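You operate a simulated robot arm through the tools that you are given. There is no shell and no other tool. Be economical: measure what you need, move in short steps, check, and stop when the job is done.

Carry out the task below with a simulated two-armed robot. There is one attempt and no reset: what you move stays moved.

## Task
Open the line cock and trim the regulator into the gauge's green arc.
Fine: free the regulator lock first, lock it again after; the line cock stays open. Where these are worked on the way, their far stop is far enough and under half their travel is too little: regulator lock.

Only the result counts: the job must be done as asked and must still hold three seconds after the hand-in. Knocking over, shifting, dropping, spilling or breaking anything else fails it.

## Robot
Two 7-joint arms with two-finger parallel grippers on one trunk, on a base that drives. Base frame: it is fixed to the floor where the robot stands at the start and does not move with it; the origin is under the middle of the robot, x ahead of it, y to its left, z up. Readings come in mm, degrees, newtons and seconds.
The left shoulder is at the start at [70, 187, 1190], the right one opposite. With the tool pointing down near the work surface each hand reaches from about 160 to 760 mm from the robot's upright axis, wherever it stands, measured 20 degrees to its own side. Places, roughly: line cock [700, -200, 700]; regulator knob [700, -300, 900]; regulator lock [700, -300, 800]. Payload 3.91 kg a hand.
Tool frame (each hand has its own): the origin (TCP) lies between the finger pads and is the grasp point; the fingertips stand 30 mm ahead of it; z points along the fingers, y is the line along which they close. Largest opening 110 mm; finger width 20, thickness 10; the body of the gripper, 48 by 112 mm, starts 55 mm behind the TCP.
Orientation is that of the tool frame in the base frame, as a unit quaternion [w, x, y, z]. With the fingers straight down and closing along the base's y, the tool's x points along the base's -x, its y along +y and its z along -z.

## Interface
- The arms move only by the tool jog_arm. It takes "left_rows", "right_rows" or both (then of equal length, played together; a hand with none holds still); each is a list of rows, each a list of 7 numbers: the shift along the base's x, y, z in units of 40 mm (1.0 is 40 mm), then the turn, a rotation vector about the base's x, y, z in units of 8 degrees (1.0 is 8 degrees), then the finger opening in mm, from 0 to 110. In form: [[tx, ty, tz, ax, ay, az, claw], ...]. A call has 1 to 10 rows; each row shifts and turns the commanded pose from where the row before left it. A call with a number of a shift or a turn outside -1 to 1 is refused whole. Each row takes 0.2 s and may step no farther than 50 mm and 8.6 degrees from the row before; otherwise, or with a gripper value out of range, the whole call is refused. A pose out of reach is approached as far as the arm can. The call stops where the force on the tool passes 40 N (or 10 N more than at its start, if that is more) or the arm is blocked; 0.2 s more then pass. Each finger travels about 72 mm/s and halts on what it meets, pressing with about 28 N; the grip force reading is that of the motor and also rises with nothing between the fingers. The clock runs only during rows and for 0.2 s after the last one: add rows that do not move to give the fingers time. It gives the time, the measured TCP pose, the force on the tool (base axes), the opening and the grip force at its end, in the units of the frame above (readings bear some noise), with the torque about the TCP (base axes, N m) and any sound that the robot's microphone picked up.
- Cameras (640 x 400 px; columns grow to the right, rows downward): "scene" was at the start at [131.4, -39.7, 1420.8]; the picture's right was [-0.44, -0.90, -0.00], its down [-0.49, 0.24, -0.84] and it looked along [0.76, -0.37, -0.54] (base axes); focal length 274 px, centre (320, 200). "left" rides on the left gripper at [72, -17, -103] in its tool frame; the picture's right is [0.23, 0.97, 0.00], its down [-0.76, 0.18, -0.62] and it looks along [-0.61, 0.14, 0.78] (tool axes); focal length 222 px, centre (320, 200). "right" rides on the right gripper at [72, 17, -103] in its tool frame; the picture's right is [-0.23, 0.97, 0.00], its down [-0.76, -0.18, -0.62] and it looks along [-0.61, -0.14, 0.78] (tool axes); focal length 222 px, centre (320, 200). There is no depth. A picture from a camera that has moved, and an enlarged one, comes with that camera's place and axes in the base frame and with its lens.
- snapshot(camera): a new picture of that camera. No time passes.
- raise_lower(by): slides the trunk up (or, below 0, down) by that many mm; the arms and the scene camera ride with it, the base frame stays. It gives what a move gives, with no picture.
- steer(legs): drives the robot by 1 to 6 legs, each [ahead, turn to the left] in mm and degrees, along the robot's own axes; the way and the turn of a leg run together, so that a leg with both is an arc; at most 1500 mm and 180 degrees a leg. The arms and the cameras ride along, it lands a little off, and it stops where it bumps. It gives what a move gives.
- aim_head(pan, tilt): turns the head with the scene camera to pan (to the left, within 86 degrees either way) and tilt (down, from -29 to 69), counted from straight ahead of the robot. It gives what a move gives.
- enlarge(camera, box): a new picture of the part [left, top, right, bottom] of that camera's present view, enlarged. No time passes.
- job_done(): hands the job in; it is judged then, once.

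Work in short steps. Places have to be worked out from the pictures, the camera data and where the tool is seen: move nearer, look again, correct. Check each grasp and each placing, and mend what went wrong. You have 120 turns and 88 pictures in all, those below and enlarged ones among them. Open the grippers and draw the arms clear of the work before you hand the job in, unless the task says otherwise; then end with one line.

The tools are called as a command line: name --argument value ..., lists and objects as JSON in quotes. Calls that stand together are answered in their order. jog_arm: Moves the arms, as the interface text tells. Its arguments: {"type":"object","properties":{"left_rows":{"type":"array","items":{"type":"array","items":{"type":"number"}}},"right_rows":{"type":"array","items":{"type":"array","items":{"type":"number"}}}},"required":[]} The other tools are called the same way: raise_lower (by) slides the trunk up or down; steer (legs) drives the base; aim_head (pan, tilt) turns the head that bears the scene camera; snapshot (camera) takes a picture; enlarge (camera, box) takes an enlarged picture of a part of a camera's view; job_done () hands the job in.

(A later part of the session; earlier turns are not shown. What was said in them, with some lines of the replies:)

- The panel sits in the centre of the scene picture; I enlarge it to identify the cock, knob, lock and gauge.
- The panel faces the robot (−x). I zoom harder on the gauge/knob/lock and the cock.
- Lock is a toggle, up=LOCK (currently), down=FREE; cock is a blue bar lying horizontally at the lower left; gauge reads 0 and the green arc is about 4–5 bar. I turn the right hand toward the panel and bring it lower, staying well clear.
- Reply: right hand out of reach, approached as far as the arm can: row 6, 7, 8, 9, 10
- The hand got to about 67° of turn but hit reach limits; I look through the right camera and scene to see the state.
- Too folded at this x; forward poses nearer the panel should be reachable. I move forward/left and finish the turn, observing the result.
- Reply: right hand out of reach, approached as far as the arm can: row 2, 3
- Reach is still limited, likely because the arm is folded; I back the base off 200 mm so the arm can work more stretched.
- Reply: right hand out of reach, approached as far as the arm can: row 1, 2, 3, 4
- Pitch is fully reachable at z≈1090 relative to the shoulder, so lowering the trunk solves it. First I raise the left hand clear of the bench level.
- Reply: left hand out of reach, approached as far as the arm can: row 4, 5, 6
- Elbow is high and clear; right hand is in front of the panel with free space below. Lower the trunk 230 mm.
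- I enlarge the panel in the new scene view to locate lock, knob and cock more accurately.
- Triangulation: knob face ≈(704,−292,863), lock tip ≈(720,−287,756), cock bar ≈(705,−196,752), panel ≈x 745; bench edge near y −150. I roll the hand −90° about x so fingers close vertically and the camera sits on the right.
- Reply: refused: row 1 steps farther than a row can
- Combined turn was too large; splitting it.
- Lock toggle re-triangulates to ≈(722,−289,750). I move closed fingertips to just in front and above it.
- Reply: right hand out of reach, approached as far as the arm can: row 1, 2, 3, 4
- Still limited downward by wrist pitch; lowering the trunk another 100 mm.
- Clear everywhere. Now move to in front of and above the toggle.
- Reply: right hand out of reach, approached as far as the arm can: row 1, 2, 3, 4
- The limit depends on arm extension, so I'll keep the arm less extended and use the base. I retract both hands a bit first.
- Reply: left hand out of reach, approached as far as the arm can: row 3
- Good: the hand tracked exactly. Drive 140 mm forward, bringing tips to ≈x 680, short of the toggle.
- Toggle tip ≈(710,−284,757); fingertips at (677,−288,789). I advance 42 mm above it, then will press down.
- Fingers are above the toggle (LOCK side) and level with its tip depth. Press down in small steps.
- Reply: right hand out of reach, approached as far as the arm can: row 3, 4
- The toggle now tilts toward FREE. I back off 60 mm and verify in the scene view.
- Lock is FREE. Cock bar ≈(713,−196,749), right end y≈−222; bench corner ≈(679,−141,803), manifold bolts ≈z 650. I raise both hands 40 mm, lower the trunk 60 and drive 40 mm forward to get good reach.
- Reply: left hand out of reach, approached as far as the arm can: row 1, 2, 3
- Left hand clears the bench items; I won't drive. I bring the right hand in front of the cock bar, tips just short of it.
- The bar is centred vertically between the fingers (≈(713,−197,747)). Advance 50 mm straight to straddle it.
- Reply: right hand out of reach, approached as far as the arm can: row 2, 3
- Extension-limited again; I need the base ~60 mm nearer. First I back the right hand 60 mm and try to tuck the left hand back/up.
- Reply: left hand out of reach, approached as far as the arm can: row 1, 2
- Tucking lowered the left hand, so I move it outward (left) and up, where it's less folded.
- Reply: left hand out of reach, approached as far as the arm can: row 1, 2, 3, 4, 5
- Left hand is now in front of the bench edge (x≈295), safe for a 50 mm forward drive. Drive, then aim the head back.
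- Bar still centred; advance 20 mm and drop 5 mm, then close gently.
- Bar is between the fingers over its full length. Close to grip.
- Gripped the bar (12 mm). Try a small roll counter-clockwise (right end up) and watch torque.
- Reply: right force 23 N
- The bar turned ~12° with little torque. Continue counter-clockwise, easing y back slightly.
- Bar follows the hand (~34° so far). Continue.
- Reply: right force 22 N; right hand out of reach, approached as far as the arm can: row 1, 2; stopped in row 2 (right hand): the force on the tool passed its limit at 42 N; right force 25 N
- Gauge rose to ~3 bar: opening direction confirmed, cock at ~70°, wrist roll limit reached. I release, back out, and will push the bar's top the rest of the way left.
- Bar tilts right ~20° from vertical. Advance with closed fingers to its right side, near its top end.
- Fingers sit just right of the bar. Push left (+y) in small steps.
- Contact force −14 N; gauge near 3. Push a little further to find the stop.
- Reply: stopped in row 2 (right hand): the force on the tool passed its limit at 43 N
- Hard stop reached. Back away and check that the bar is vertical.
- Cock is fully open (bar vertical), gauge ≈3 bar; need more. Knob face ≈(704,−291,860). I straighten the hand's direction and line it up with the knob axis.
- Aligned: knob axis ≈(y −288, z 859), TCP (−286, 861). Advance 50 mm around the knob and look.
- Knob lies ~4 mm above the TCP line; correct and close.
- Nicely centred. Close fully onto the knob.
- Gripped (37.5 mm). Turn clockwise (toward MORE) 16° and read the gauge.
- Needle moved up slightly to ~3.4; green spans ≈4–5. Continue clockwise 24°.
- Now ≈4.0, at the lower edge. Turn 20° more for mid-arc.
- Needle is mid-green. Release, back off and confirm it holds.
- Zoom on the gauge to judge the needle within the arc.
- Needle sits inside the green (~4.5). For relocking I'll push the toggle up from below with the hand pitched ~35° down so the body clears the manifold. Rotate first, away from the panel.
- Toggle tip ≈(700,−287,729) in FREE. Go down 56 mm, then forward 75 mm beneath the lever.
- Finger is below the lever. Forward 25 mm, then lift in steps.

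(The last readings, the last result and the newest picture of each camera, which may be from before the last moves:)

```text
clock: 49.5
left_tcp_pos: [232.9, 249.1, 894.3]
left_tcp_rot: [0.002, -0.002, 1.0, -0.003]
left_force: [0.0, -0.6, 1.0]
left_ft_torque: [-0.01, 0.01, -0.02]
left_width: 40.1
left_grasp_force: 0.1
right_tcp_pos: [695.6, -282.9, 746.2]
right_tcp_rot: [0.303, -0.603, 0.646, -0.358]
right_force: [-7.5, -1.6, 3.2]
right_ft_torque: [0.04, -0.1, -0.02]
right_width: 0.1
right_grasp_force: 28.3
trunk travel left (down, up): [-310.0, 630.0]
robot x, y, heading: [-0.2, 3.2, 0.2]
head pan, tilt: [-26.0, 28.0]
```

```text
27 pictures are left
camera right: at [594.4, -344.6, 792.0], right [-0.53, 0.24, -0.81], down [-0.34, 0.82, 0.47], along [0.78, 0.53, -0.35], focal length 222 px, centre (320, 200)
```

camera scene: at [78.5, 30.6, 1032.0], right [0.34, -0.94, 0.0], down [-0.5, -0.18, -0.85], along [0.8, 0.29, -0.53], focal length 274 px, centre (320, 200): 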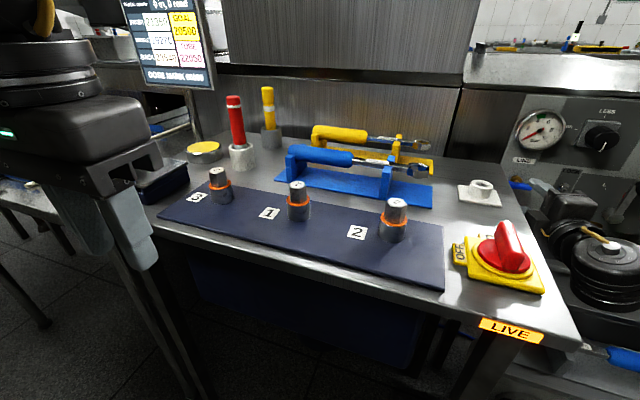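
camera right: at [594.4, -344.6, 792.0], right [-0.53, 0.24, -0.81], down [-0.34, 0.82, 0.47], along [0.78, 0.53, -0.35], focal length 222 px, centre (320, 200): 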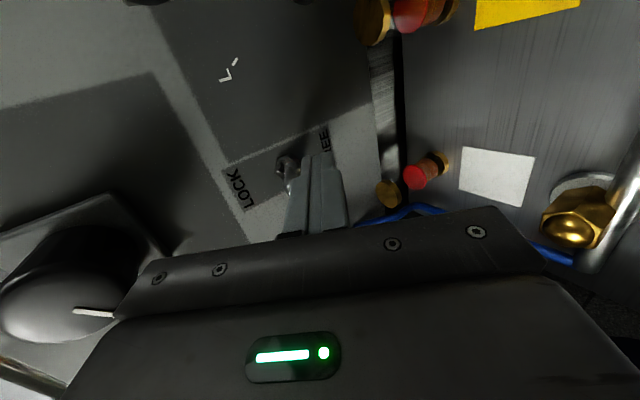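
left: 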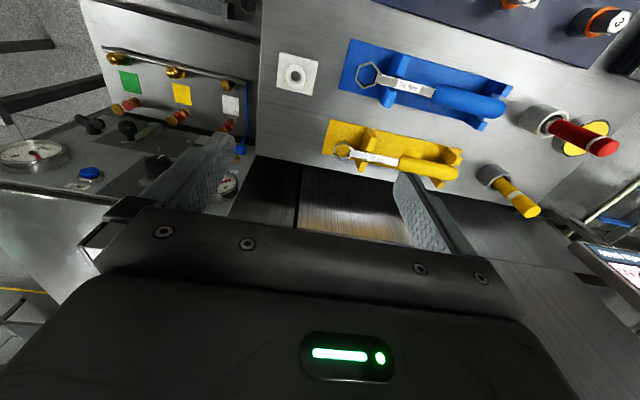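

Lever has lifted past horizontal; a bit more (12 mm) to reach the stop.

jog_arm --right_rows '[[0, 0, 0.15, 0, 0, 0, 0], [0, 0, 0.15, 0, 0, 0, 0]]'

jog_arm --right_rows '[[-0.8, 0, -0.2, 0, 0, 0, 0], [-0.8, -0.7, 0, 0, 0, 0, 0], [-0.5, -1, 0, 0, 0, 0, 0], [0, -0.6, 0, 0, 0, 0, 0]]'

enlarge --camera "scene" --box '[255, 120, 335, 190]'

snapshot --camera "right"

```text
clock: 50.1
left_tcp_pos: [235.3, 249.3, 893.7]
left_tcp_rot: [0.0, -0.004, 1.0, -0.001]
left_force: [-0.4, 0.3, -0.3]
left_ft_torque: [-0.02, -0.03, 0.0]
left_width: 40.0
left_grasp_force: 0.1
right_tcp_pos: [695.9, -283.4, 749.0]
right_tcp_rot: [0.297, -0.608, 0.646, -0.353]
right_force: [-11.6, 3.6, -27.1]
right_ft_torque: [0.03, 0.12, 0.01]
right_width: 0.0
right_grasp_force: 28.2
trunk travel left (down, up): [-310.0, 630.0]
robot x, y, heading: [-4.8, -2.6, 0.3]
head pan, tilt: [-26.0, 28.0]
```

```text
clock: 51.1
left_tcp_pos: [232.9, 249.4, 894.1]
left_tcp_rot: [0.0, -0.003, 1.0, -0.002]
left_force: [0.7, -0.6, 0.7]
left_ft_torque: [-0.03, -0.02, 0.0]
left_width: 40.0
left_grasp_force: 0.1
right_tcp_pos: [609.6, -376.0, 746.4]
right_tcp_rot: [0.303, -0.604, 0.646, -0.356]
right_force: [0.6, 0.2, 0.8]
right_ft_torque: [-0.01, -0.02, 0.01]
right_width: 0.0
right_grasp_force: 27.8
trunk travel left (down, up): [-310.0, 630.0]
robot x, y, heading: [-10.1, -0.8, 0.1]
head pan, tilt: [-26.0, 28.0]
```

```text
5.71 times, centred on (295, 155) of scene
camera zoom: at [127.0, -40.6, 1038.3], right [-0.44, -0.9, 0.0], down [-0.42, 0.21, -0.88], along [0.79, -0.39, -0.47], focal length 1564 px, centre (463, 457)
```

zoom: 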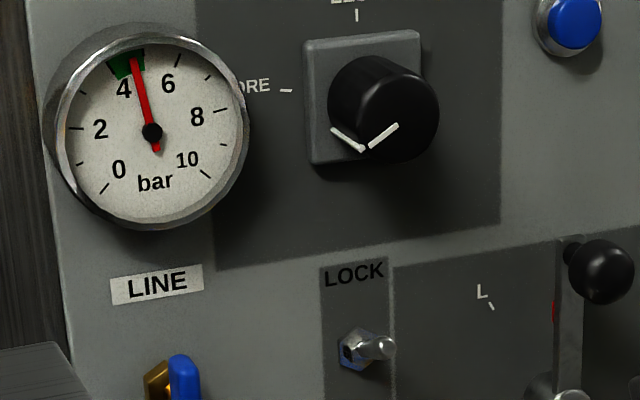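

```text
25 pictures are left
camera right: at [510.2, -436.8, 792.1], right [-0.53, 0.24, -0.81], down [-0.34, 0.81, 0.47], along [0.78, 0.53, -0.35], focal length 222 px, centre (320, 200)
```

right: 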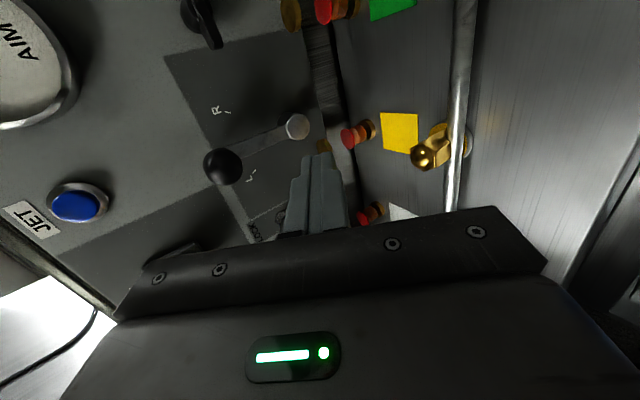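

Toggle is at its LOCK stop, cock open, needle in green. Draw the right arm clear with the gripper open and do a last check.

jog_arm --right_rows '[[-1, -0.3, 0.5, 0, 0, 0, 60], [-1, -0.3, 0.5, 0, 0, 0, 60], [-0.5, 0, 0.5, 0, 0, 0, 60]]' --left_rows '[[0, 0, 0, 0, 0, 0, 60], [0, 0, 0, 0, 0, 0, 60], [0, 0, 0, 0, 0, 0, 60]]'

snapshot --camera "scene"

enlarge --camera "scene" --box '[255, 120, 335, 190]'

```text
clock: 51.9
left_tcp_pos: [232.4, 250.1, 894.4]
left_tcp_rot: [0.001, -0.004, 1.0, -0.003]
left_force: [-0.1, 0.1, -0.2]
left_ft_torque: [0.0, -0.01, 0.03]
left_width: 60.0
left_grasp_force: 0.0
right_tcp_pos: [511.4, -398.7, 810.3]
right_tcp_rot: [0.301, -0.604, 0.646, -0.357]
right_force: [-0.9, -0.7, -0.1]
right_ft_torque: [0.0, 0.02, 0.01]
right_width: 60.0
right_grasp_force: 0.1
trunk travel left (down, up): [-310.0, 630.0]
robot x, y, heading: [-6.2, 1.8, 0.2]
head pan, tilt: [-26.0, 28.0]
```

```text
24 pictures are left
camera scene: at [126.3, -39.7, 1038.4], right [-0.44, -0.9, 0.0], down [-0.42, 0.2, -0.88], along [0.79, -0.39, -0.47], focal length 274 px, centre (320, 200)
```

scene: 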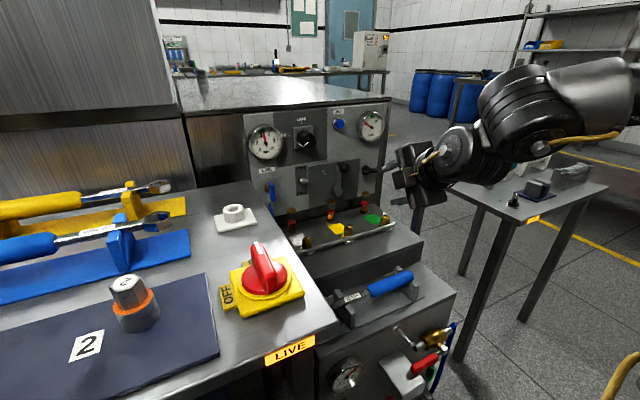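

```text
5.71 times, centred on (295, 155) of scene
camera zoom: at [126.3, -39.7, 1038.4], right [-0.44, -0.9, 0.0], down [-0.42, 0.2, -0.88], along [0.79, -0.39, -0.47], focal length 1564 px, centre (463, 457)
```

zoom: 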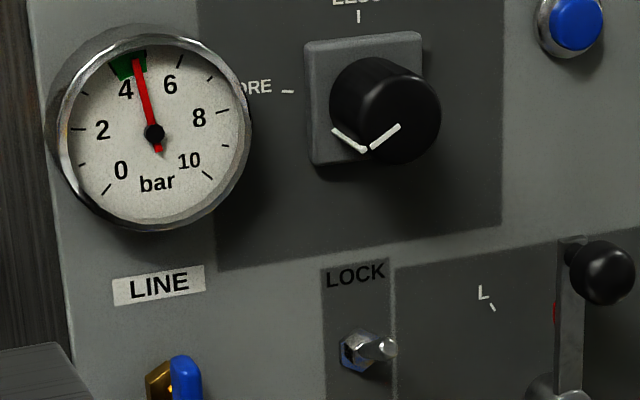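

All conditions hold: cock open, needle steady in the green, toggle at LOCK, arms clear. Handing in.

job_done

```text
The job is handed in.
```

The line cock is fully open, the regulator is trimmed to about 4.5 bar inside the green arc, and the lock is back at LOCK. Both arms are clear, and the job is handed in.
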